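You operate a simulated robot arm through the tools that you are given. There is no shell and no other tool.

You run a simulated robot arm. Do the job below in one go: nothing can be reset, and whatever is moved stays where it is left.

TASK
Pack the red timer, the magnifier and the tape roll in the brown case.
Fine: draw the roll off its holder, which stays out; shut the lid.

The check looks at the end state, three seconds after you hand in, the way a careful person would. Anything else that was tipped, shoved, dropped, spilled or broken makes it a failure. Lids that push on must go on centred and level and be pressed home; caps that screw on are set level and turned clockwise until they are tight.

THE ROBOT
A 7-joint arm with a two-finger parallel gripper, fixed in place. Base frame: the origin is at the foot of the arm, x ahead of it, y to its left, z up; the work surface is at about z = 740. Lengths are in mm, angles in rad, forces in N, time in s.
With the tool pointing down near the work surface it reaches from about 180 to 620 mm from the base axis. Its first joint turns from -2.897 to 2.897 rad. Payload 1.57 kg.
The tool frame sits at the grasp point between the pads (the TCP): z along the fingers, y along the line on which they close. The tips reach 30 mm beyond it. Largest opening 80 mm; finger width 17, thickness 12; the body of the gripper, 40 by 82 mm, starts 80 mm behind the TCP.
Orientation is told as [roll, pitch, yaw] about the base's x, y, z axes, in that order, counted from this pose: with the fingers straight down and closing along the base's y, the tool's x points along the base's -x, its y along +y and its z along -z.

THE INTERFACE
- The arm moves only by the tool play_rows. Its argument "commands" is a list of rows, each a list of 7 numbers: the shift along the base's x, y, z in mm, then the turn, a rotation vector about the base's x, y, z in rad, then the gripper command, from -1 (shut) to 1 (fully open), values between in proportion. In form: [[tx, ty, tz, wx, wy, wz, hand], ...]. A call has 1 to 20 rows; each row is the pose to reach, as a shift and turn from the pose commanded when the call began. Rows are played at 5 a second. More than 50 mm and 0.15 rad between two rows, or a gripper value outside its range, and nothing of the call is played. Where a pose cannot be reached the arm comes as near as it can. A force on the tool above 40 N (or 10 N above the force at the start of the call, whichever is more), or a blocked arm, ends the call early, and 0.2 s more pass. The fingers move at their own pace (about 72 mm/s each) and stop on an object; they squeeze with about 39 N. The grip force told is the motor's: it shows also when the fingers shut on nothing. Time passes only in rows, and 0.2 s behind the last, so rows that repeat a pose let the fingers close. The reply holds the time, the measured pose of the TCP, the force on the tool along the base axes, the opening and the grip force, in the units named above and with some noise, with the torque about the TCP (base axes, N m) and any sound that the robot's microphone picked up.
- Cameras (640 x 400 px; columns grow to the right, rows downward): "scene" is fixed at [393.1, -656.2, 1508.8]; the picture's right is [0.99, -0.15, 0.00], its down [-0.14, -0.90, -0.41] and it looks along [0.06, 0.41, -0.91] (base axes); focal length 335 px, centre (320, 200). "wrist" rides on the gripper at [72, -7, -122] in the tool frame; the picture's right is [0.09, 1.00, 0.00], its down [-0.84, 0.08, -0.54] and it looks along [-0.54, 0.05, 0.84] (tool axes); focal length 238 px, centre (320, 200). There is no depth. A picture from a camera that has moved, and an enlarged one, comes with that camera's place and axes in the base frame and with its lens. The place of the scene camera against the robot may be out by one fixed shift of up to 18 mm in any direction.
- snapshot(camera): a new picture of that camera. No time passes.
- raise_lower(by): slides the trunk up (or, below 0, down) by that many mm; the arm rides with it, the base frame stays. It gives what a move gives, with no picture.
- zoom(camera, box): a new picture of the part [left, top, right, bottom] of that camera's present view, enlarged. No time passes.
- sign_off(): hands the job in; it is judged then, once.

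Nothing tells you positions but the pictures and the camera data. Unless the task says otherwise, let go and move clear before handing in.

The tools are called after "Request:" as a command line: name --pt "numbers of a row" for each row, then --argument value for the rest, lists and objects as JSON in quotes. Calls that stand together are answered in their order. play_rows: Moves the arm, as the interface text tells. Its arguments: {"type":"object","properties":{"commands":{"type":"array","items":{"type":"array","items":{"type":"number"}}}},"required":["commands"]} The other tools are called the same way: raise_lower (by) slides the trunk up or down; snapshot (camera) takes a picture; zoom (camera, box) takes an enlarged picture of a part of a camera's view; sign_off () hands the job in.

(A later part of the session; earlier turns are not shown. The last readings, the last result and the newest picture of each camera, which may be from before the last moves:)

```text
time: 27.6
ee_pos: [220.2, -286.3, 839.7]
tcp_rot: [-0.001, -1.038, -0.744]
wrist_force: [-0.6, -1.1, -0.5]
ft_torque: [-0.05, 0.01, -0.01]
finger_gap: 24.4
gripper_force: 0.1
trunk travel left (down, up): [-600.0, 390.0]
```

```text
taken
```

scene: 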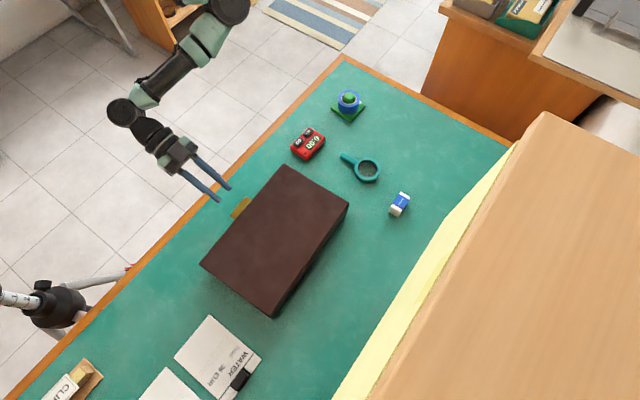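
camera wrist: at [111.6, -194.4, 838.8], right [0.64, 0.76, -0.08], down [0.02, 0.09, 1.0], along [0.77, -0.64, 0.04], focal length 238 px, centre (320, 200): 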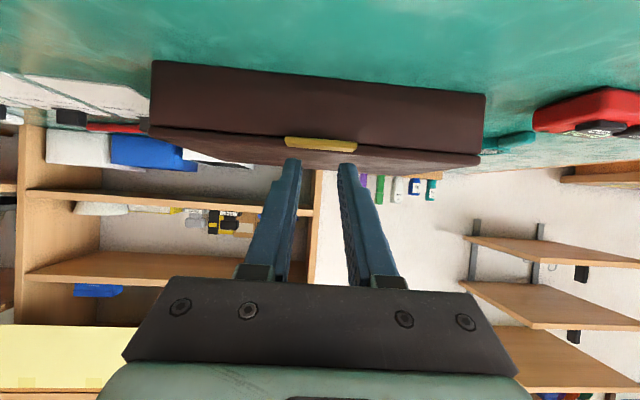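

The case is shut and within a few millimetres of its first position. Now rolling the tool −90° so the fingers close across the tab's thickness.

Request:
play_rows --pt "0 0 0 -0.0905 0.0835 0.0723 -0.4" --pt "0 0 0 -0.1811 0.167 0.1446 -0.4" --pt "0 0 0 -0.2716 0.2505 0.2169 -0.4" --pt "0 0 0 -0.3621 0.334 0.2892 -0.4" --pt "0 0 0 -0.4526 0.4175 0.3615 -0.4" --pt "0 0 0 -0.5432 0.5011 0.4337 -0.4" --pt "0 0 0 -0.6337 0.5846 0.506 -0.4" --pt "0 0 0 -0.7242 0.6681 0.5783 -0.4" --pt "0 0 0 -0.8147 0.7516 0.6506 -0.4" --pt "0 0 0 -0.9053 0.8351 0.7229 -0.4" --pt "0 0 0 -0.9958 0.9186 0.7952 -0.4" --pt "0 0 0 -0.9958 0.9186 0.7952 -0.4"

Request:
snapshot --camera "wrist"

Request:
snapshot --camera "scene"

```text
time: 30.2
ee_pos: [230.5, -303.7, 848.8]
tcp_rot: [-1.038, 0.0, 0.827]
wrist_force: [-0.1, 0.4, -0.7]
ft_torque: [0.02, 0.04, -0.01]
finger_gap: 23.9
gripper_force: 0.1
out of reach, approached as far as the arm can: row 9, 10, 11, 12
trunk travel left (down, up): [-600.0, 390.0]
```

```text
taken
camera wrist: at [105.8, -287.6, 916.7], right [-0.43, 0.27, -0.86], down [0.19, 0.96, 0.21], along [0.88, -0.08, -0.47], focal length 238 px, centre (320, 200)
```

wrist: 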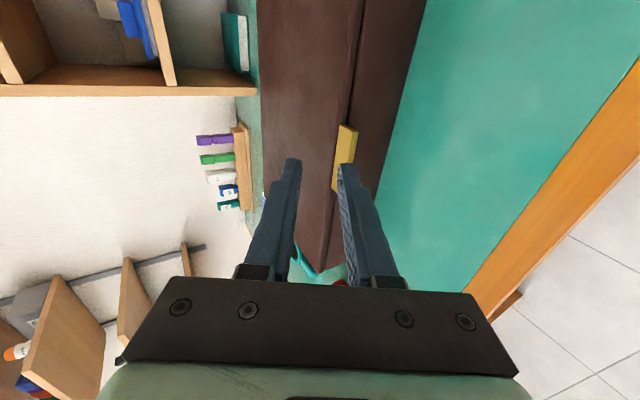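

```text
taken
```

scene: 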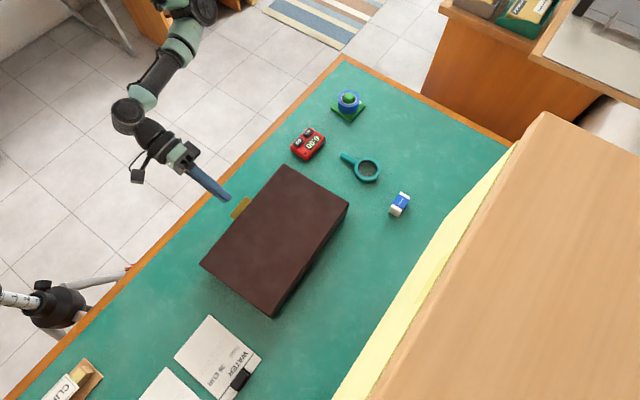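

The roll worked but the arm ran slightly short of reach this close to its base. I'll make a small outward move to find how the commanded pose stands.

Request:
play_rows --pt "10 -10 0 -0.0 0.0 0.0 -0.4" --pt "10 -10 0 0 0 0 -0.4"

```text
time: 30.8
ee_pos: [239.8, -314.2, 849.9]
tcp_rot: [-1.04, -0.001, 0.826]
wrist_force: [-0.3, 0.2, -0.2]
ft_torque: [0.02, 0.0, 0.01]
finger_gap: 24.0
gripper_force: 0.1
trunk travel left (down, up): [-600.0, 390.0]
```

The commanded pose follows the reached one. I'll approach the tab from the side: shift along the case front past the tab end, then down to tab height, and check before sliding over it.

Request:
play_rows --pt "-15 -15 0 0 0 0 -0.4" --pt "-29.7 -29.3 0 0 0 0 -0.4" --pt "-29.7 -29.3 -12 0 0 0 -0.4" --pt "-29.7 -29.3 -24 0 0 0 -0.4" --pt "-29.7 -29.3 -35.7 0 0 0 -0.4" --pt "-29.7 -29.3 -35.7 0 0 0 -0.4"

Request:
snapshot --camera "wrist"

Request:
zoom --camera "scene" --box '[130, 130, 350, 270]'

```text
time: 32.2
ee_pos: [209.9, -344.5, 813.7]
tcp_rot: [-1.04, 0.0, 0.825]
wrist_force: [0.7, 0.3, -0.4]
ft_torque: [-0.02, 0.0, -0.02]
finger_gap: 24.1
gripper_force: 0.0
trunk travel left (down, up): [-600.0, 390.0]
```

```text
taken
camera wrist: at [85.8, -327.4, 880.8], right [-0.43, 0.27, -0.86], down [0.19, 0.96, 0.21], along [0.88, -0.08, -0.47], focal length 238 px, centre (320, 200)
```

wrist: 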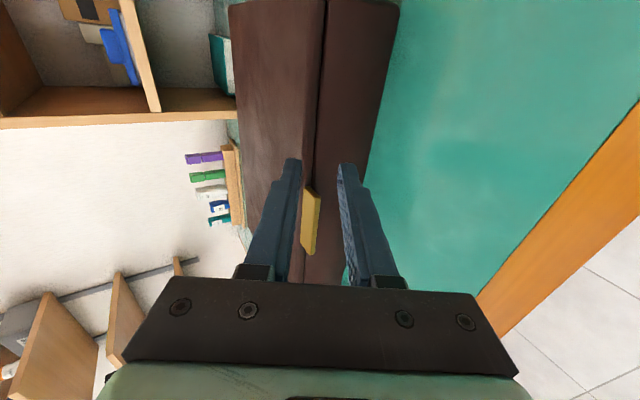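

```text
2.86 times, centred on (240, 200) of scene
camera zoom: at [393.1, -656.2, 1508.8], right [0.99, -0.15, 0.0], down [-0.14, -0.9, -0.41], along [0.06, 0.41, -0.91], focal length 957 px, centre (549, 200)
```

zoom: 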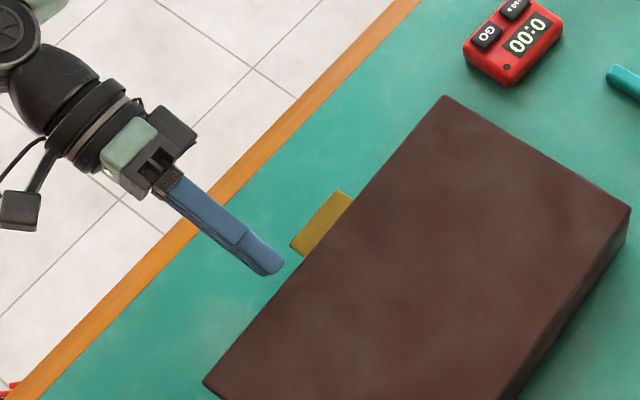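

Request:
zoom --camera "wrist" --box '[240, 140, 400, 280]'

```text
2.86 times, centred on (320, 210) of wrist
camera zoom: at [85.8, -327.4, 880.8], right [-0.43, 0.27, -0.86], down [0.19, 0.96, 0.21], along [0.88, -0.08, -0.47], focal length 681 px, centre (320, 171)
```

zoom: 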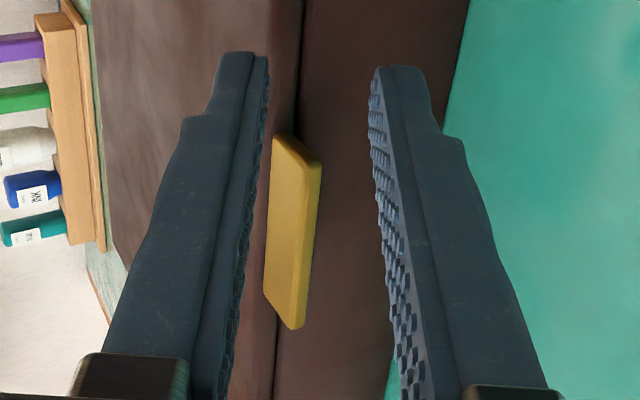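

The tab sits centred in the finger gap, ready to be entered sideways (tab centre at about x 252, y −321). Sliding +45 mm along the case front.

Request:
play_rows --pt "7.7 8.3 0 0 0 0 -0.4" --pt "15.4 16.6 0 0 0 0 -0.4" --pt "23.1 25 0 0 0 0 -0.4" --pt "30.8 33.3 0 0 0 0 -0.4" --pt "30.8 33.3 0 0 0 0 -0.4"

Request:
zoom --camera "wrist" --box '[200, 60, 440, 280]'

Request:
zoom --camera "scene" --box '[130, 130, 350, 270]'

```text
time: 33.4
ee_pos: [242.9, -312.9, 815.0]
tcp_rot: [-1.039, -0.003, 0.825]
wrist_force: [-0.2, 0.2, 0.0]
ft_torque: [0.05, 0.0, 0.01]
finger_gap: 24.2
gripper_force: 0.1
out of reach, approached as far as the arm can: row 4, 5
trunk travel left (down, up): [-600.0, 390.0]
```

```text
1.82 times, centred on (320, 170) of wrist
camera zoom: at [119.3, -297.8, 882.7], right [-0.43, 0.28, -0.86], down [0.19, 0.96, 0.21], along [0.88, -0.08, -0.47], focal length 433 px, centre (320, 254)
```

zoom: 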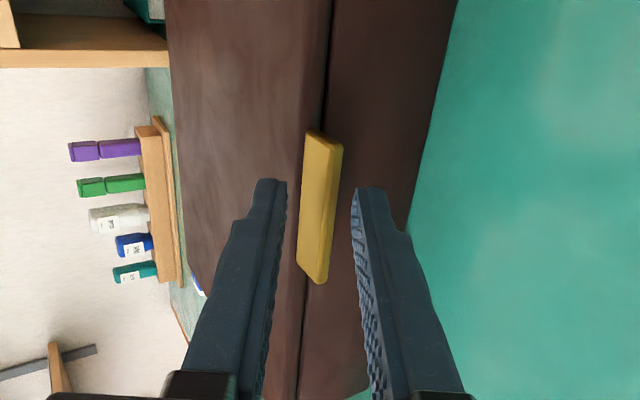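

```text
2.86 times, centred on (240, 200) of scene
camera zoom: at [393.1, -656.2, 1508.8], right [0.99, -0.15, 0.0], down [-0.14, -0.9, -0.41], along [0.06, 0.41, -0.91], focal length 957 px, centre (549, 200)
```

zoom: 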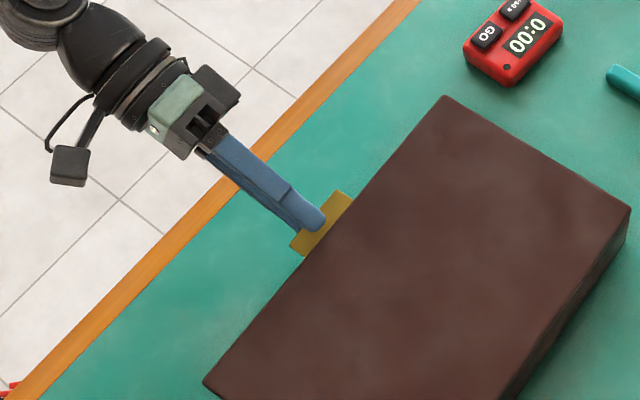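

The tab is now loosely caged between the fingers. I'll lift on the arc in small steps, watching that the case stays put.

Request:
play_rows --pt "0.7 -0.6 10.1 0.0153 0.0165 0 -0.4" --pt "1.6 -1.5 20.3 0.0305 0.0331 0 -0.4" --pt "3.1 -2.9 30.5 0.0458 0.0496 0 -0.4" --pt "4.8 -4.4 40.4 0.0611 0.0661 0 -0.4" --pt "4.8 -4.4 40.4 0.0611 0.0661 0 -0.4"

Request:
snapshot --camera "wrist"

Request:
snapshot --camera "scene"

```text
time: 34.6
ee_pos: [247.7, -318.8, 856.9]
tcp_rot: [-0.95, -0.001, 0.825]
wrist_force: [-0.4, 0.9, -0.7]
ft_torque: [0.01, -0.01, -0.01]
finger_gap: 24.8
gripper_force: 0.1
trunk travel left (down, up): [-600.0, 390.0]
```

```text
taken
camera wrist: at [128.9, -306.2, 932.3], right [-0.49, 0.33, -0.81], down [0.21, 0.94, 0.25], along [0.85, -0.05, -0.53], focal length 238 px, centre (320, 200)
```

wrist: 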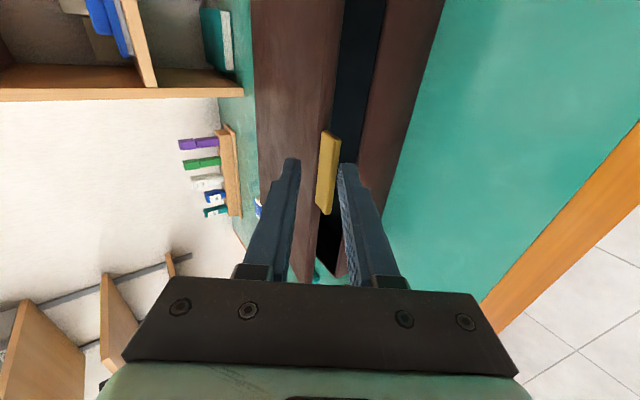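

```text
taken
```

scene: 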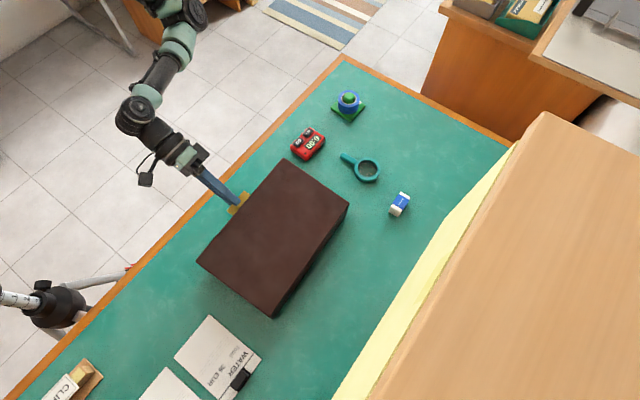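

The lid lifts freely and the case stays put. Continuing the arc.

Request:
play_rows --pt "2.1 -1.9 9.8 0.0153 0.0165 0 -0.4" --pt "4.4 -4.1 19.5 0.0305 0.0331 0 -0.4" --pt "7.3 -6.8 29 0.0458 0.0496 0 -0.4" --pt "10.4 -9.6 38.5 0.0611 0.0661 0 -0.4" --pt "13.8 -12.8 47.6 0.0763 0.0826 0 -0.4" --pt "17.4 -16.1 56.5 0.0916 0.0992 0 -0.4" --pt "21.5 -19.9 65.2 0.1069 0.1157 0 -0.4" --pt "25.9 -24 73.6 0.1221 0.1322 0 -0.4" --pt "25.9 -24 73.6 0.1221 0.1322 0 -0.4"

Request:
snapshot --camera "wrist"

Request:
snapshot --camera "scene"

```text
time: 36.6
ee_pos: [274.2, -343.0, 929.8]
tcp_rot: [-0.769, -0.001, 0.825]
wrist_force: [-0.5, -0.6, 0.4]
ft_torque: [0.01, 0.0, -0.02]
finger_gap: 24.4
gripper_force: 0.1
trunk travel left (down, up): [-600.0, 390.0]
```

```text
taken
camera wrist: at [165.8, -341.2, 1021.3], right [-0.59, 0.42, -0.69], down [0.25, 0.91, 0.34], along [0.77, 0.03, -0.64], focal length 238 px, centre (320, 200)
```

wrist: 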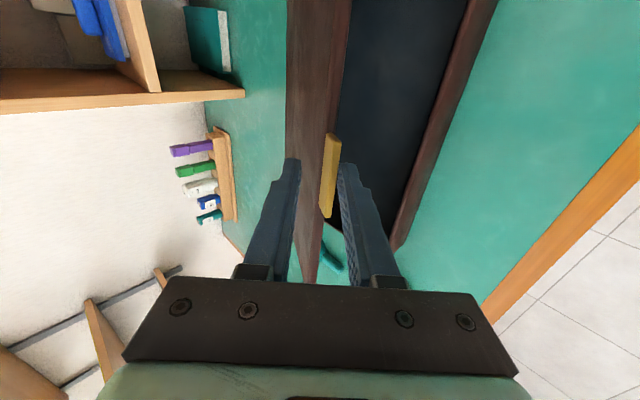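

```text
taken
```

scene: 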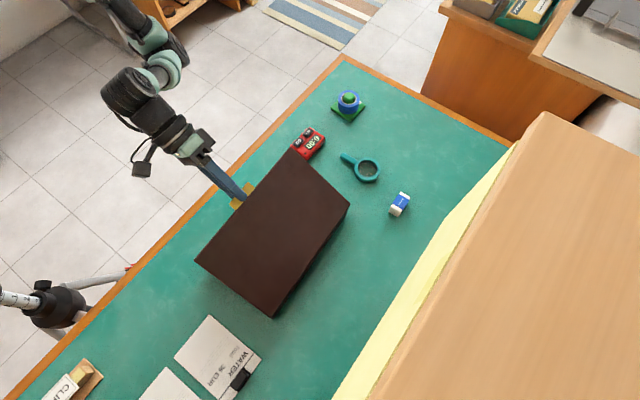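

Request:
play_rows --pt "4.7 -4.3 8.1 0.0153 0.0165 0 -0.4" --pt "9.6 -8.9 15.9 0.0305 0.0331 0 -0.4" --pt "14.8 -13.7 23.4 0.0458 0.0496 0 -0.4" --pt "20.3 -18.8 30.5 0.0611 0.0661 0 -0.4" --pt "26.1 -24.1 37.2 0.0763 0.0826 0 -0.4" --pt "32 -29.6 43.5 0.0916 0.0992 0 -0.4" --pt "38.2 -35.3 49.4 0.1069 0.1157 0 -0.4" --pt "44.6 -41.2 55 0.1221 0.1322 0 -0.4" --pt "51.1 -47.2 60.1 0.1374 0.1487 0 -0.4" --pt "57.9 -53.5 64.8 0.1527 0.1653 0 -0.4" --pt "57.9 -53.5 64.8 0.1527 0.1653 0 -0.4"

Request:
snapshot --camera "wrist"

Request:
snapshot --camera "scene"

```text
time: 39.0
ee_pos: [332.2, -394.7, 994.0]
tcp_rot: [-0.544, -0.002, 0.826]
wrist_force: [0.0, -0.5, 0.1]
ft_torque: [0.03, -0.02, -0.01]
finger_gap: 24.4
gripper_force: 0.2
trunk travel left (down, up): [-600.0, 390.0]
```

```text
taken
camera wrist: at [240.6, -409.0, 1101.5], right [-0.69, 0.51, -0.52], down [0.31, 0.85, 0.42], along [0.66, 0.13, -0.74], focal length 238 px, centre (320, 200)
```

wrist: 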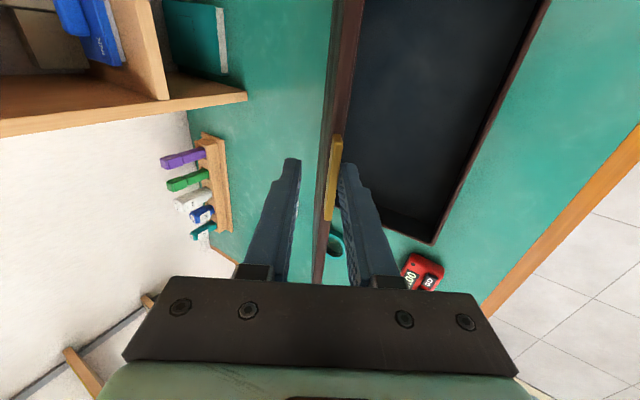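

```text
taken
```

scene: 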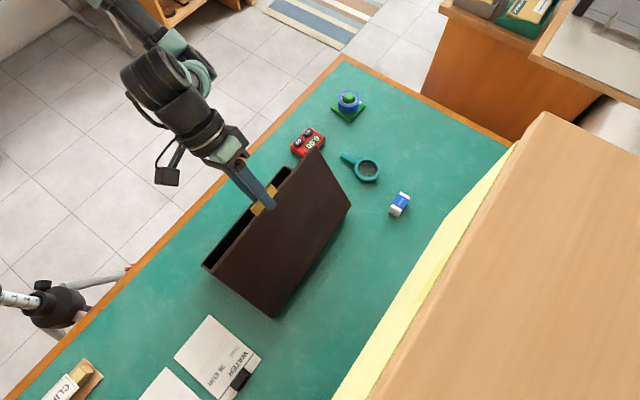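

Request:
play_rows --pt "6.9 -6.4 4.1 0.0153 0.0165 0 -0.4" --pt "14 -12.9 7.9 0.0305 0.0331 0 -0.4" --pt "21.2 -19.5 11.2 0.0458 0.0496 0 -0.4" --pt "28.4 -26.3 14 0.0611 0.0661 0 -0.4" --pt "35.8 -33 16.3 0.0763 0.0826 0 -0.4" --pt "43.2 -39.9 18.1 0.0916 0.0992 0 -0.4" --pt "50.7 -46.8 19.5 0.1069 0.1157 0 -0.4" --pt "58.2 -53.8 20.2 0.1221 0.1322 0 -0.4" --pt "58.2 -53.8 20.2 0.1221 0.1322 0 -0.4"

Request:
snapshot --camera "wrist"

Request:
snapshot --camera "scene"

```text
time: 41.0
ee_pos: [389.9, -450.0, 1015.7]
tcp_rot: [-0.369, -0.001, 0.827]
wrist_force: [-1.5, 1.5, 12.3]
ft_torque: [0.01, 0.09, 0.01]
finger_gap: 22.0
gripper_force: 0.0
trunk travel left (down, up): [-600.0, 390.0]
```

```text
taken
camera wrist: at [312.7, -476.2, 1131.6], right [-0.74, 0.56, -0.36], down [0.37, 0.8, 0.48], along [0.55, 0.22, -0.8], focal length 238 px, centre (320, 200)
```

wrist: 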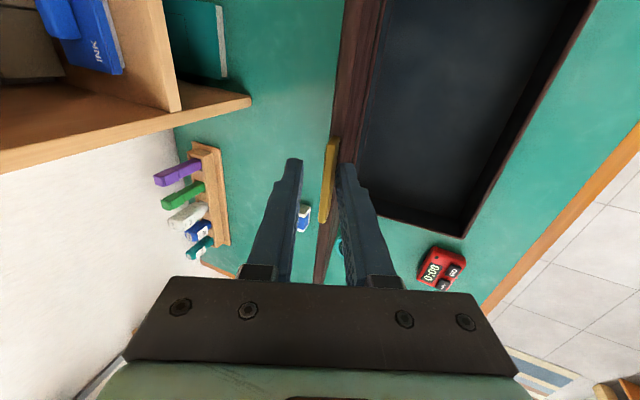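

```text
taken
```

scene: 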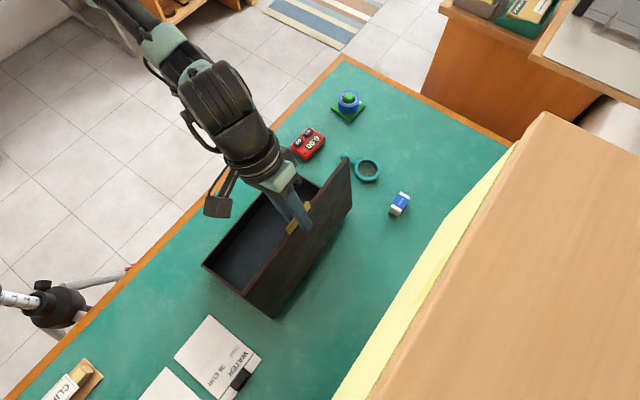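

The lid is nearly vertical and the case hasn't moved; the fingertip is bearing down slightly on the lid edge, so I'll ease up 6 mm and then continue past vertical.

Request:
play_rows --pt "0 0 3 0 0 0 -0.4" --pt "0 0 6 0 0 0 -0.4" --pt "0 0 6 0 0 0 -0.4"

Request:
zoom --camera "wrist" --box '[220, 90, 440, 290]'

Request:
zoom --camera "scene" --box '[190, 140, 390, 330]'

```text
time: 41.8
ee_pos: [389.9, -448.9, 1019.4]
tcp_rot: [-0.363, -0.001, 0.825]
wrist_force: [0.1, 0.6, -0.1]
ft_torque: [0.02, 0.0, -0.03]
finger_gap: 24.5
gripper_force: 0.5
trunk travel left (down, up): [-600.0, 390.0]
```

```text
2.00 times, centred on (330, 190) of wrist
camera zoom: at [313.4, -477.3, 1135.4], right [-0.75, 0.56, -0.35], down [0.37, 0.79, 0.48], along [0.55, 0.23, -0.8], focal length 477 px, centre (300, 220)
```

zoom: 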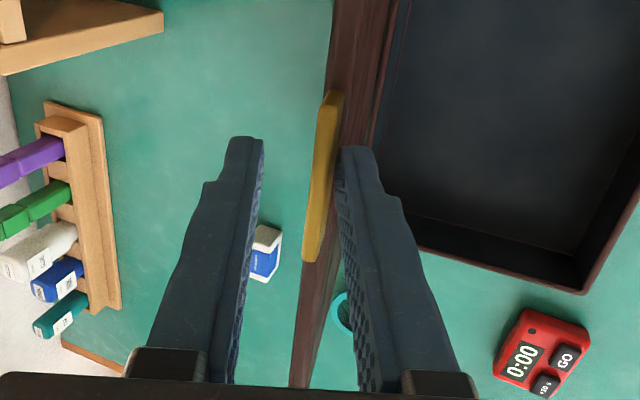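

```text
2.11 times, centred on (290, 235) of scene
camera zoom: at [393.1, -656.2, 1508.8], right [0.99, -0.15, 0.0], down [-0.14, -0.9, -0.41], along [0.06, 0.41, -0.91], focal length 705 px, centre (383, 126)
```

zoom: 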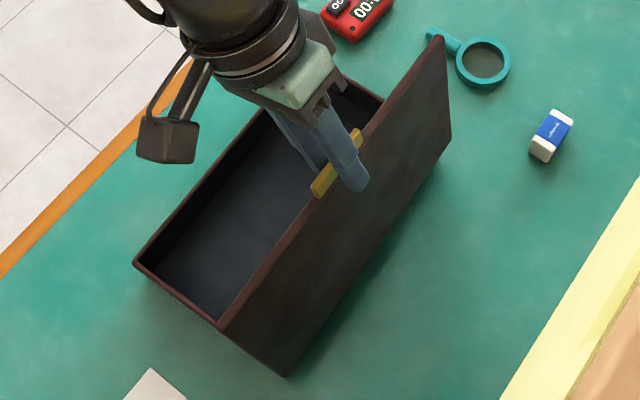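

Request:
play_rows --pt "7.2 -6.7 0.2 0 0 0 -0.4" --pt "14.3 -13.2 -0.2 0 0 0 -0.4" --pt "21.4 -19.8 -1 0 0 0 -0.4" --pt "21.4 -19.8 -1 0 0 0 -0.4"

Request:
zoom --camera "wrist" --box '[220, 90, 440, 290]'

Request:
zoom --camera "scene" --box '[190, 140, 390, 330]'

```text
time: 42.8
ee_pos: [411.4, -471.0, 1019.4]
tcp_rot: [-0.364, -0.002, 0.827]
wrist_force: [0.1, -0.2, -0.8]
ft_torque: [0.0, -0.01, 0.0]
finger_gap: 24.3
gripper_force: 0.1
trunk travel left (down, up): [-600.0, 390.0]
```

```text
2.00 times, centred on (330, 190) of wrist
camera zoom: at [334.4, -497.1, 1135.3], right [-0.75, 0.56, -0.36], down [0.37, 0.79, 0.48], along [0.55, 0.23, -0.8], focal length 477 px, centre (300, 220)
```

zoom: 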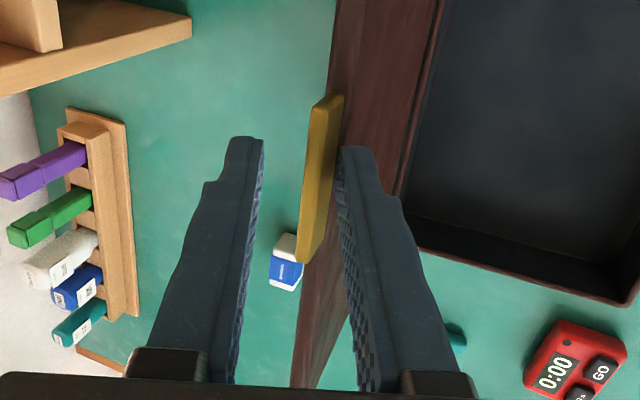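

```text
2.11 times, centred on (290, 235) of scene
camera zoom: at [393.1, -656.2, 1508.8], right [0.99, -0.15, 0.0], down [-0.14, -0.9, -0.41], along [0.06, 0.41, -0.91], focal length 705 px, centre (383, 126)
```

zoom: 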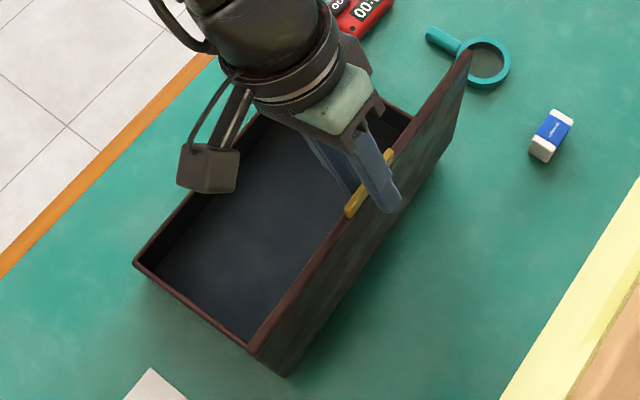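

Request:
play_rows --pt "7 -6.5 -1.3 0 0 0 -0.4" --pt "14.1 -13 -3.1 0 0 0 -0.4" --pt "21 -19.4 -5.4 0 0 0 -0.4" --pt "21 -19.4 -5.4 0 0 0 -0.4"

Request:
zoom --camera "wrist" --box '[220, 90, 440, 290]'

Request:
zoom --camera "scene" --box '[190, 140, 390, 330]'

```text
time: 43.8
ee_pos: [431.8, -488.6, 1013.0]
tcp_rot: [-0.362, -0.001, 0.827]
wrist_force: [-0.5, -0.1, 0.1]
ft_torque: [0.01, 0.02, 0.0]
finger_gap: 24.0
gripper_force: 0.1
trunk travel left (down, up): [-600.0, 390.0]
```

```text
2.00 times, centred on (330, 190) of wrist
camera zoom: at [355.9, -516.2, 1128.3], right [-0.75, 0.56, -0.35], down [0.37, 0.79, 0.48], along [0.55, 0.23, -0.8], focal length 477 px, centre (300, 220)
```

zoom: 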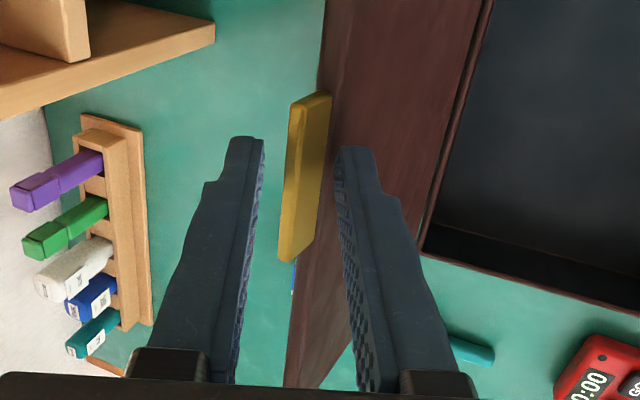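

```text
2.11 times, centred on (290, 235) of scene
camera zoom: at [393.1, -656.2, 1508.8], right [0.99, -0.15, 0.0], down [-0.14, -0.9, -0.41], along [0.06, 0.41, -0.91], focal length 705 px, centre (383, 126)
```

zoom: 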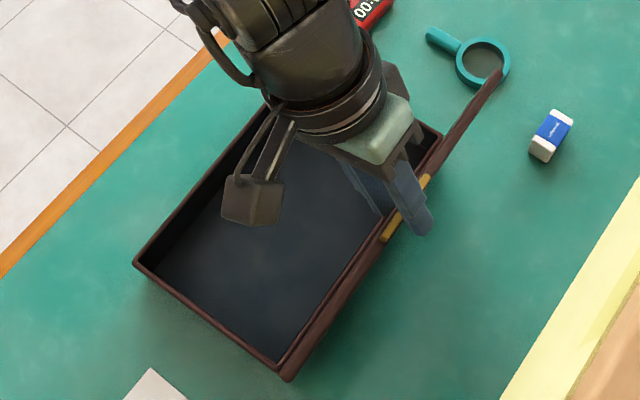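

Request:
play_rows --pt "0 0 0 0 0 0 -0.4" --pt "0 0 0 0 0 0 -0.4"

Request:
zoom --camera "wrist" --box '[220, 90, 440, 290]'

```text
time: 44.4
ee_pos: [431.9, -488.5, 1014.6]
tcp_rot: [-0.366, -0.002, 0.827]
wrist_force: [-0.4, 0.3, -0.7]
ft_torque: [-0.03, -0.02, -0.02]
finger_gap: 24.1
gripper_force: 0.1
trunk travel left (down, up): [-600.0, 390.0]
```

```text
2.00 times, centred on (330, 190) of wrist
camera zoom: at [355.7, -516.1, 1129.3], right [-0.75, 0.56, -0.36], down [0.37, 0.79, 0.48], along [0.55, 0.23, -0.8], focal length 477 px, centre (300, 220)
```

zoom: 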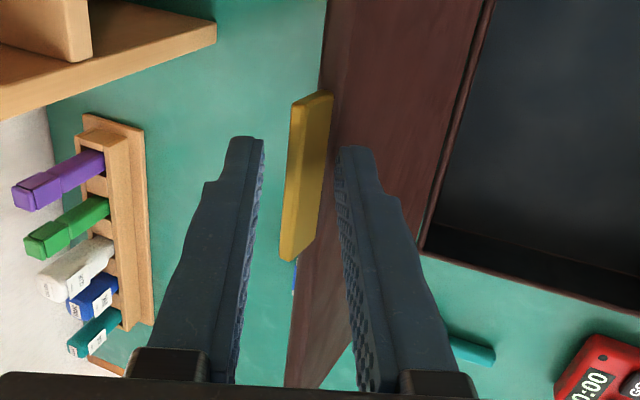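

The lid rests past vertical in the loose cage. I'll withdraw the fingers along their axis and see whether it stays open.

Request:
play_rows --pt "-2.6 2.4 9.3 0 0 0 -0.4" --pt "-5.2 4.8 18.7 0 0 0 -0.4" --pt "-7.9 7.3 28 0 0 0 -0.4" --pt "-10.5 9.7 37.4 0 0 0 -0.4" --pt "-15.7 14.5 56 0 0 0 -0.4" --pt "-21 19.4 75 0 0 0 -0.4"

Request:
snapshot --camera "wrist"

Request:
snapshot --camera "scene"

```text
time: 45.8
ee_pos: [410.8, -469.4, 1089.7]
tcp_rot: [-0.365, -0.002, 0.824]
wrist_force: [0.8, 0.1, 0.4]
ft_torque: [-0.03, -0.01, 0.01]
finger_gap: 23.7
gripper_force: 0.1
trunk travel left (down, up): [-600.0, 390.0]
```

```text
taken
camera wrist: at [334.7, -496.7, 1204.9], right [-0.75, 0.56, -0.36], down [0.37, 0.79, 0.48], along [0.55, 0.23, -0.8], focal length 238 px, centre (320, 200)
```

wrist: 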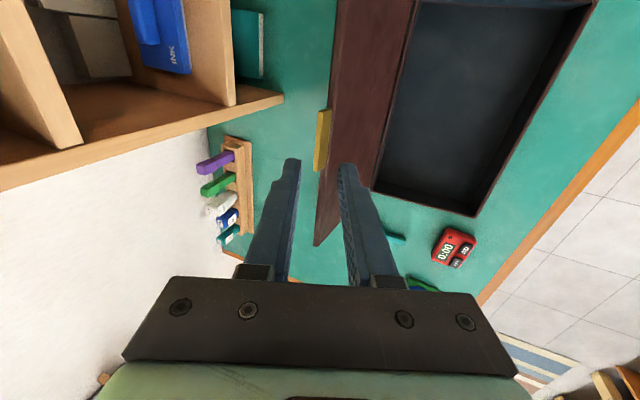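

```text
taken
```

scene: 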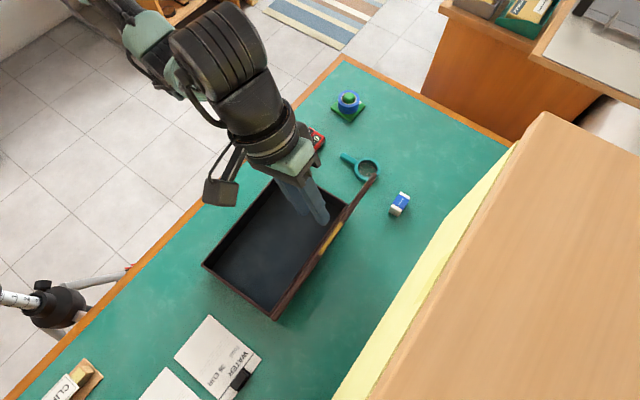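

The lid stays open by itself past vertical, and the case hasn't moved. Now I'll raise the arm, straighten the tool and turn it back to its natural yaw for viewing the items.

Request:
play_rows --pt "-15 14 15 0.062 0.067 0 -0.4" --pt "-30 28 30 0.124 0.134 0 -0.2" --pt "-45 42 40 0.186 0.201 0 0.2" --pt "-60 56 40 0.248 0.268 0 0.6" --pt "-60 70 40 0.248 0.268 0 1"

Request:
play_rows --pt "8 17 0 0 0 -0.143 1" --pt "16 34 0 0 0 -0.286 1" --pt "24 51 0 0 0 -0.428 1" --pt "32 68 0 0 0 -0.571 1" --pt "40 85 0 0 0 -0.714 1" --pt "48 102 0 0 0 -0.857 1" --pt "56 119 0 0 0 -1.0 1" --pt "64 136 0 0 0 -1.142 1" --pt "72 153 0 0 0 -1.285 1" --pt "76 170 0 0 0 -1.428 1" --pt "80 180 0 0 0 -1.571 1" --pt "80 180 0 0 0 -1.571 1"

Request:
snapshot --camera "wrist"

Request:
snapshot --camera "scene"

```text
time: 47.0
ee_pos: [351.5, -399.1, 1128.7]
tcp_rot: [0.002, -0.002, 0.826]
wrist_force: [-1.1, -0.3, -0.7]
ft_torque: [-0.04, 0.02, 0.05]
finger_gap: 79.9
gripper_force: 0.1
trunk travel left (down, up): [-600.0, 390.0]
```

```text
time: 49.6
ee_pos: [430.8, -220.2, 1129.2]
tcp_rot: [-0.001, -0.001, -0.747]
wrist_force: [0.8, -0.5, -0.3]
ft_torque: [-0.01, -0.01, 0.0]
finger_gap: 80.1
gripper_force: 0.0
trunk travel left (down, up): [-600.0, 390.0]
```

```text
taken
camera wrist: at [372.9, -174.9, 1250.2], right [0.61, 0.79, 0.0], down [0.67, -0.51, 0.54], along [0.43, -0.33, -0.84], focal length 238 px, centre (320, 200)
```

wrist: 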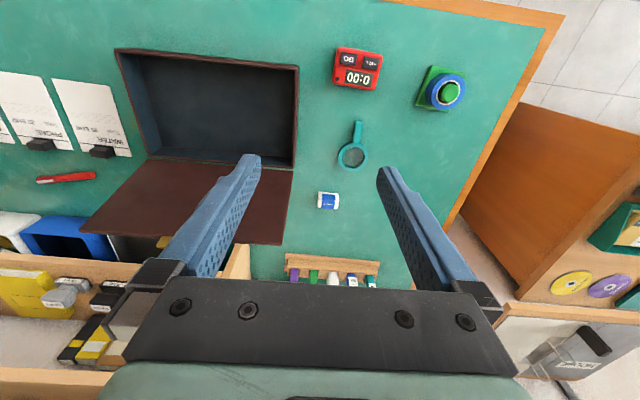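

```text
taken
```

scene: 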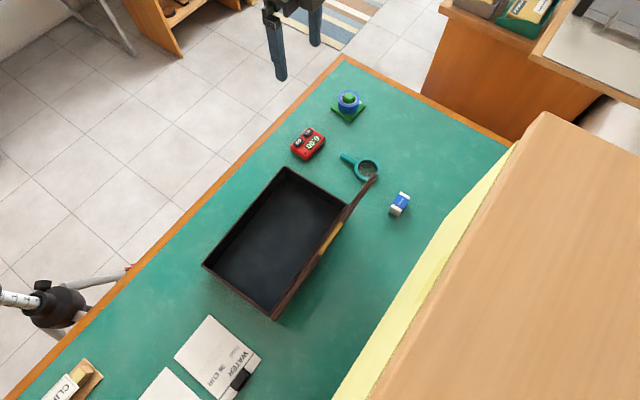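

The case is open with lid standing. Now zooming in on the three items to measure them.

Request:
zoom --camera "wrist" --box '[310, 30, 410, 100]'

Request:
zoom --camera "wrist" --box '[390, 50, 490, 120]'

Request:
zoom --camera "wrist" --box '[300, 105, 400, 215]'

Request:
zoom --camera "wrist" --box '[90, 30, 330, 260]'

```text
5.71 times, centred on (360, 65) of wrist
camera zoom: at [372.9, -174.9, 1250.2], right [0.61, 0.79, 0.0], down [0.67, -0.51, 0.54], along [0.43, -0.33, -0.84], focal length 1362 px, centre (91, 971)
```

zoom: 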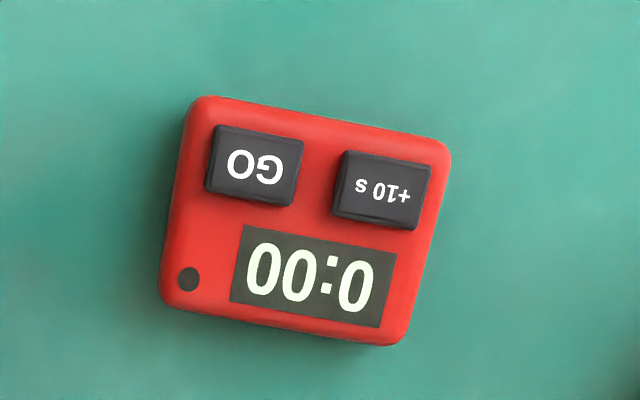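

```text
5.71 times, centred on (440, 85) of wrist
camera zoom: at [372.9, -174.9, 1250.2], right [0.61, 0.79, 0.0], down [0.67, -0.51, 0.54], along [0.43, -0.33, -0.84], focal length 1362 px, centre (-366, 857)
```

zoom: 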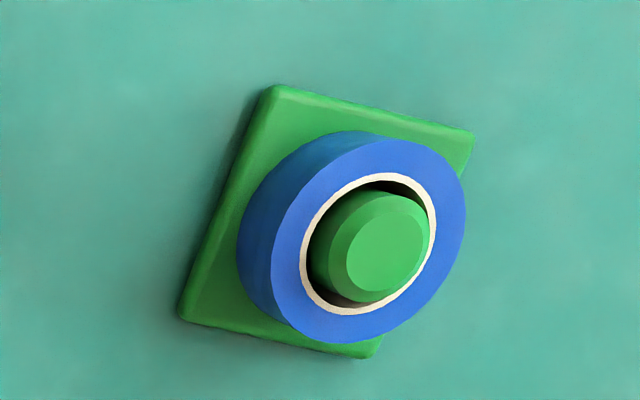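

```text
3.64 times, centred on (350, 160) of wrist
camera zoom: at [372.9, -174.9, 1250.2], right [0.61, 0.79, 0.0], down [0.67, -0.51, 0.54], along [0.43, -0.33, -0.84], focal length 867 px, centre (211, 346)
```

zoom: 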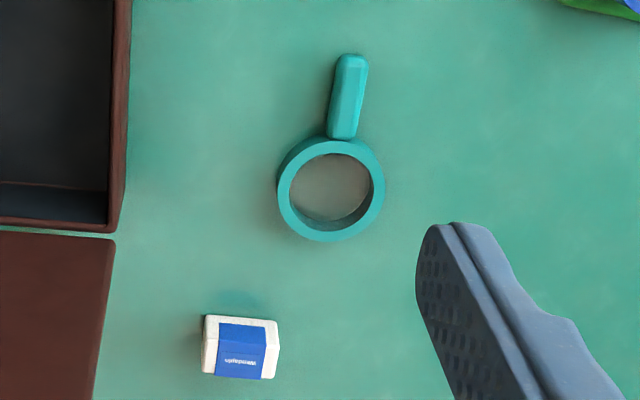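

```text
1.74 times, centred on (210, 145) of wrist
camera zoom: at [372.9, -174.9, 1250.2], right [0.61, 0.79, 0.0], down [0.67, -0.51, 0.54], along [0.43, -0.33, -0.84], focal length 414 px, centre (511, 296)
```

zoom: 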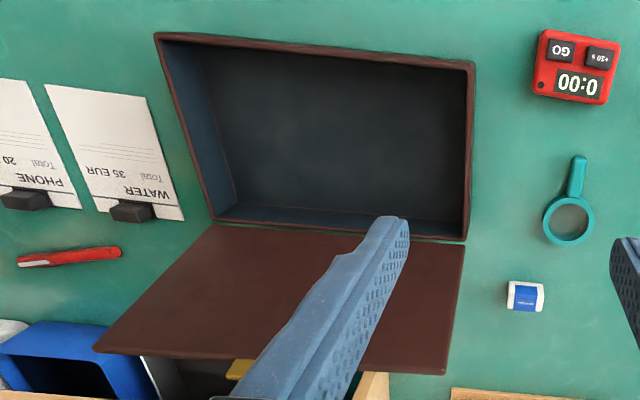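

Request:
zoom --camera "scene" --box '[180, 150, 380, 330]'

```text
2.22 times, centred on (280, 240) of scene
camera zoom: at [393.1, -656.2, 1508.8], right [0.99, -0.15, 0.0], down [-0.14, -0.9, -0.41], along [0.06, 0.41, -0.91], focal length 745 px, centre (409, 111)
```

zoom: 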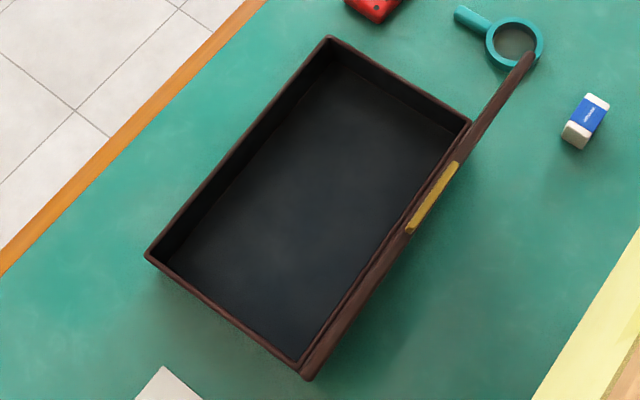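

Measured: timer about 79×56 with its long side nearly parallel to the case, centred near (441, −146). I'll turn the tool so the fingers close across its 56 mm side and come down above it.

Request:
play_rows --pt "1 7 -21 0 0 0.135 1" --pt "2 14 -42 0 0 0.27 1" --pt "3 21 -63 0 0 0.405 1" --pt "4 28 -84 0 0 0.54 1" --pt "5 35 -105 0 0 0.675 1" --pt "6 42 -126 0 0 0.81 1" --pt "7 49 -147 0 0 0.945 1" --pt "8 56 -168 0 0 1.08 1" --pt "9 62 -189 0 0 1.215 1" --pt "10 68 -210 0 0 1.35 1" --pt "10 74 -230 0 0 1.484 1" --pt "10 74 -230 0 0 1.484 1"

Request:
snapshot --camera "wrist"

Request:
snapshot --camera "scene"

```text
time: 52.2
ee_pos: [440.3, -143.7, 898.8]
tcp_rot: [-0.001, -0.002, 0.741]
wrist_force: [0.7, -0.5, -0.3]
ft_torque: [0.0, -0.01, 0.01]
finger_gap: 80.3
gripper_force: 0.0
trunk travel left (down, up): [-600.0, 390.0]
```

```text
taken
camera wrist: at [391.5, -198.0, 1020.5], right [-0.74, 0.67, 0.0], down [0.56, 0.62, 0.54], along [0.37, 0.4, -0.84], focal length 238 px, centre (320, 200)
```

wrist: 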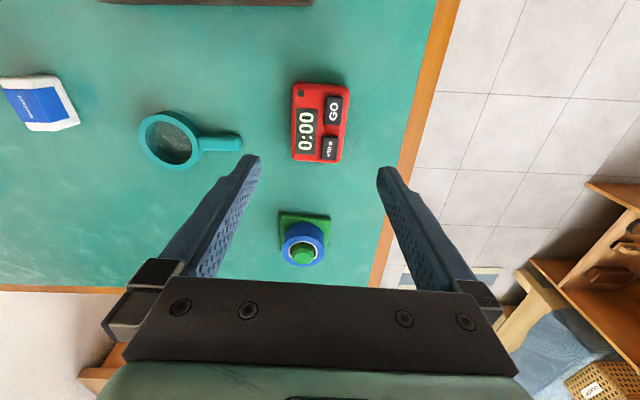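

```text
taken
```

scene: 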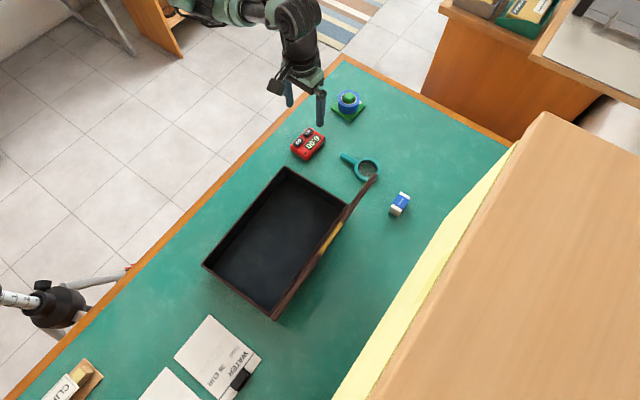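

Request:
play_rows --pt "-1 -1 -25 0 0 0 1" --pt "-1.3 -2.8 -50 0 0 0 1" --pt "-1.3 -2.8 -75 0 0 0 1" --pt "-1.3 -2.8 -75 0 0 0 1"

Request:
snapshot --camera "wrist"

Request:
zoom --camera "scene" --box '[260, 70, 400, 190]'

```text
time: 53.2
ee_pos: [439.7, -148.7, 824.5]
tcp_rot: [0.0, -0.002, 0.738]
wrist_force: [-0.3, -0.2, 0.5]
ft_torque: [-0.01, -0.03, 0.0]
finger_gap: 80.1
gripper_force: 0.0
trunk travel left (down, up): [-600.0, 390.0]
```

```text
taken
camera wrist: at [390.3, -201.2, 945.6], right [-0.74, 0.67, 0.0], down [0.57, 0.62, 0.54], along [0.37, 0.4, -0.84], focal length 238 px, centre (320, 200)
```

wrist: 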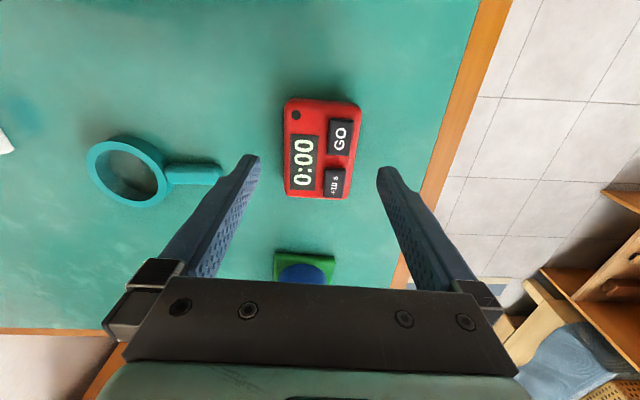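

```text
3.33 times, centred on (330, 130) of scene
camera zoom: at [393.1, -656.2, 1508.8], right [0.99, -0.15, 0.0], down [-0.14, -0.9, -0.41], along [0.06, 0.41, -0.91], focal length 1117 px, centre (287, 433)
```

zoom: 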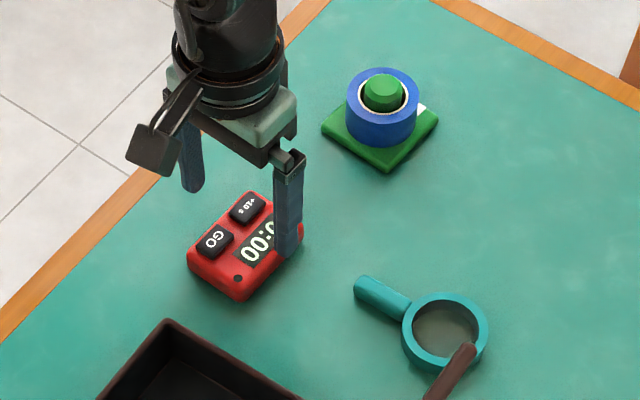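

The timer is centred between the fingers. Descending to grip it.

Request:
play_rows --pt "-1 0.4 -17 0 0 0 1" --pt "-2 0.7 -34 0 0 0 1" --pt "-2 0.7 -50 0 0 0 1" --pt "-2 0.7 -50 0 0 0 1"

Request:
snapshot --camera "wrist"

```text
time: 54.2
ee_pos: [437.2, -146.8, 773.2]
tcp_rot: [-0.001, -0.001, 0.738]
wrist_force: [0.4, -0.4, 0.3]
ft_torque: [0.0, -0.03, -0.02]
finger_gap: 80.2
gripper_force: 0.0
trunk travel left (down, up): [-600.0, 390.0]
```

```text
taken
camera wrist: at [388.2, -200.4, 895.3], right [-0.74, 0.67, 0.0], down [0.57, 0.62, 0.54], along [0.37, 0.4, -0.84], focal length 238 px, centre (320, 200)
```

wrist: 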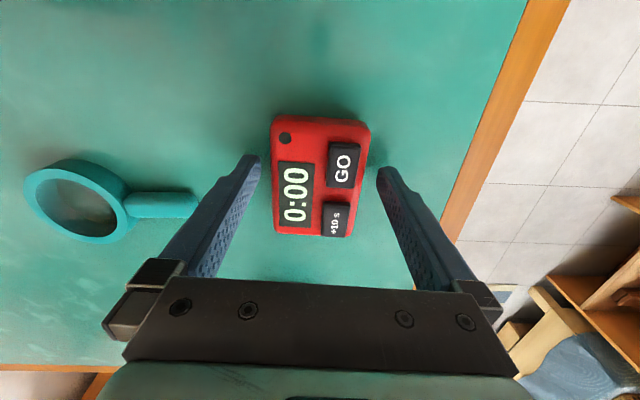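

Request:
play_rows --pt "0 0 0 0 0 0 0.5" --pt "0 0 0 0 0 0 -1" --pt "0 0 0 0 0 0 -1" --pt "0 0 0 0 0 0 -1"

Request:
snapshot --camera "wrist"

```text
time: 55.2
ee_pos: [437.9, -147.0, 774.0]
tcp_rot: [-0.001, 0.0, 0.739]
wrist_force: [-0.4, -0.7, 0.3]
ft_torque: [-0.01, -0.05, -0.07]
finger_gap: 59.4
gripper_force: 39.1
trunk travel left (down, up): [-600.0, 390.0]
```

```text
taken
camera wrist: at [388.2, -200.5, 895.4], right [-0.74, 0.67, 0.0], down [0.57, 0.62, 0.54], along [0.37, 0.4, -0.84], focal length 238 px, centre (320, 200)
```

wrist: 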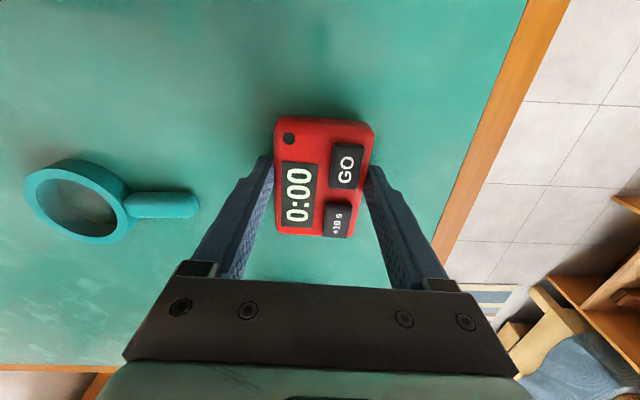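

Timer gripped. Lifting straight up, then carrying it over the right end of the case.

Request:
play_rows --pt "0 0 12 0 0 0 -1" --pt "0 0 40 0 0 0 -1" --pt "0 0 75 0 0 0 -1" --pt "0 0 110 0 0 0 -1" --pt "-10 -35 115 0 0 0.017 -1" --pt "-20 -70 115 0 0 0.034 -1" --pt "-30 -105 115 0 0 0.052 -1" --pt "-40 -140 115 0 0 0.07 -1" --pt "-49.5 -173.8 115 0 0 0.086 -1" --pt "-49.5 -173.8 115 0 0 0.086 -1"

Request:
snapshot --camera "wrist"

Request:
snapshot --camera "scene"

```text
time: 57.4
ee_pos: [389.0, -321.8, 890.1]
tcp_rot: [0.0, -0.002, 0.826]
wrist_force: [-1.1, 0.3, -1.2]
ft_torque: [-0.03, 0.0, -0.02]
finger_gap: 58.9
gripper_force: 38.9
trunk travel left (down, up): [-600.0, 390.0]
```

```text
taken
camera wrist: at [344.6, -379.6, 1010.1], right [-0.79, 0.61, 0.0], down [0.51, 0.67, 0.54], along [0.33, 0.43, -0.84], focal length 238 px, centre (320, 200)
```

wrist: 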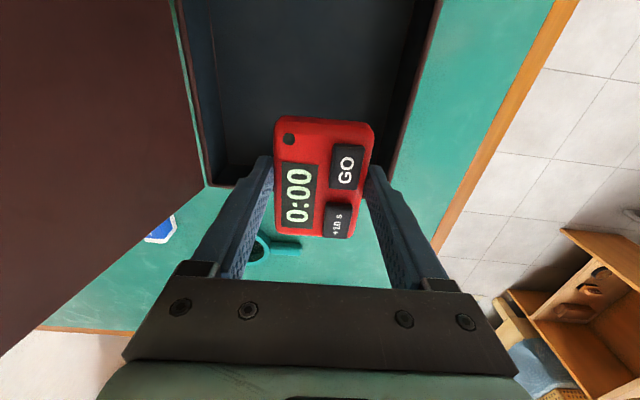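

```text
taken
```

scene: 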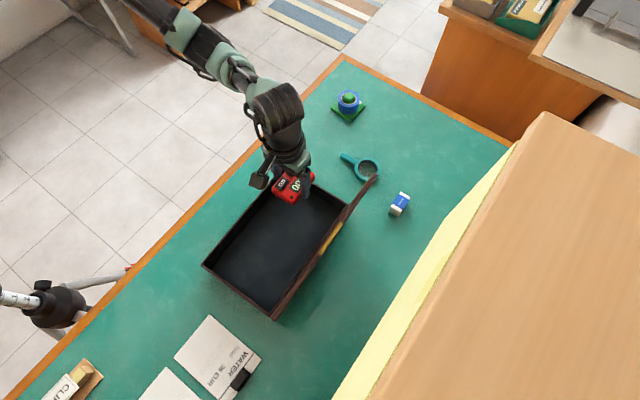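

The timer is over the tray's right end, well inside the walls. Lowering it.

Request:
play_rows --pt "0 0 -25 0 0 0 -1" --pt "0 0 -50 0 0 0 -1" --pt "0 0 -75 0 0 0 -1" --pt "0 0 -95 0 0 0 -1" --pt "0 0 -104 0 0 0 -1" --pt "0 0 -104 0 0 0 -1"

Request:
snapshot --camera "wrist"

```text
time: 58.8
ee_pos: [387.8, -321.6, 783.9]
tcp_rot: [0.001, -0.002, 0.824]
wrist_force: [-0.3, -0.8, -0.9]
ft_torque: [0.01, -0.04, 0.0]
finger_gap: 59.1
gripper_force: 39.2
trunk travel left (down, up): [-600.0, 390.0]
```

```text
taken
camera wrist: at [343.9, -379.0, 905.9], right [-0.79, 0.61, 0.0], down [0.51, 0.67, 0.54], along [0.33, 0.43, -0.84], focal length 238 px, centre (320, 200)
```

wrist: 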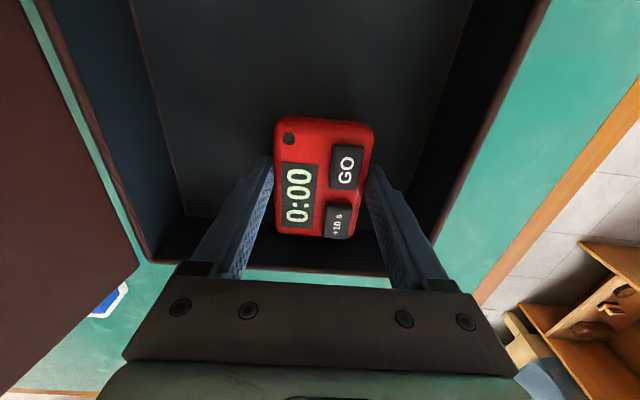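

Request:
play_rows --pt "0 0 -2 0 0 0 -1" --pt "0 0 -3 0 0 0 -1"

Request:
play_rows --pt "0 0 -1 0 0 0 -1" --pt "0 0 -2 0 0 0 -1"

```text
time: 59.4
ee_pos: [387.7, -321.8, 781.2]
tcp_rot: [-0.001, -0.001, 0.823]
wrist_force: [0.6, -0.2, -1.9]
ft_torque: [0.03, 0.03, 0.01]
finger_gap: 59.0
gripper_force: 39.0
trunk travel left (down, up): [-600.0, 390.0]
```

```text
time: 60.0
ee_pos: [388.5, -322.2, 781.0]
tcp_rot: [0.0, -0.003, 0.824]
wrist_force: [0.0, -0.6, -0.6]
ft_torque: [-0.05, 0.0, -0.01]
finger_gap: 59.0
gripper_force: 38.8
trunk travel left (down, up): [-600.0, 390.0]
```

Request:
play_rows --pt "0 0 -1 0 0 0 -1" --pt "0 0 -1.5 0 0 0 -1"

Request:
play_rows --pt "0 0 -1 0 0 0 -1" --pt "0 0 -1.5 0 0 0 -1"

```text
time: 60.6
ee_pos: [388.5, -321.1, 779.2]
tcp_rot: [0.001, -0.003, 0.826]
wrist_force: [-1.8, 0.5, 6.4]
ft_torque: [0.24, 0.09, 0.02]
finger_gap: 59.0
gripper_force: 39.3
trunk travel left (down, up): [-600.0, 390.0]
```

```text
time: 61.2
ee_pos: [388.5, -321.8, 778.9]
tcp_rot: [-0.004, -0.002, 0.823]
wrist_force: [-1.7, 1.0, 20.9]
ft_torque: [0.53, 0.49, 0.06]
finger_gap: 59.0
gripper_force: 38.5
trunk travel left (down, up): [-600.0, 390.0]
```

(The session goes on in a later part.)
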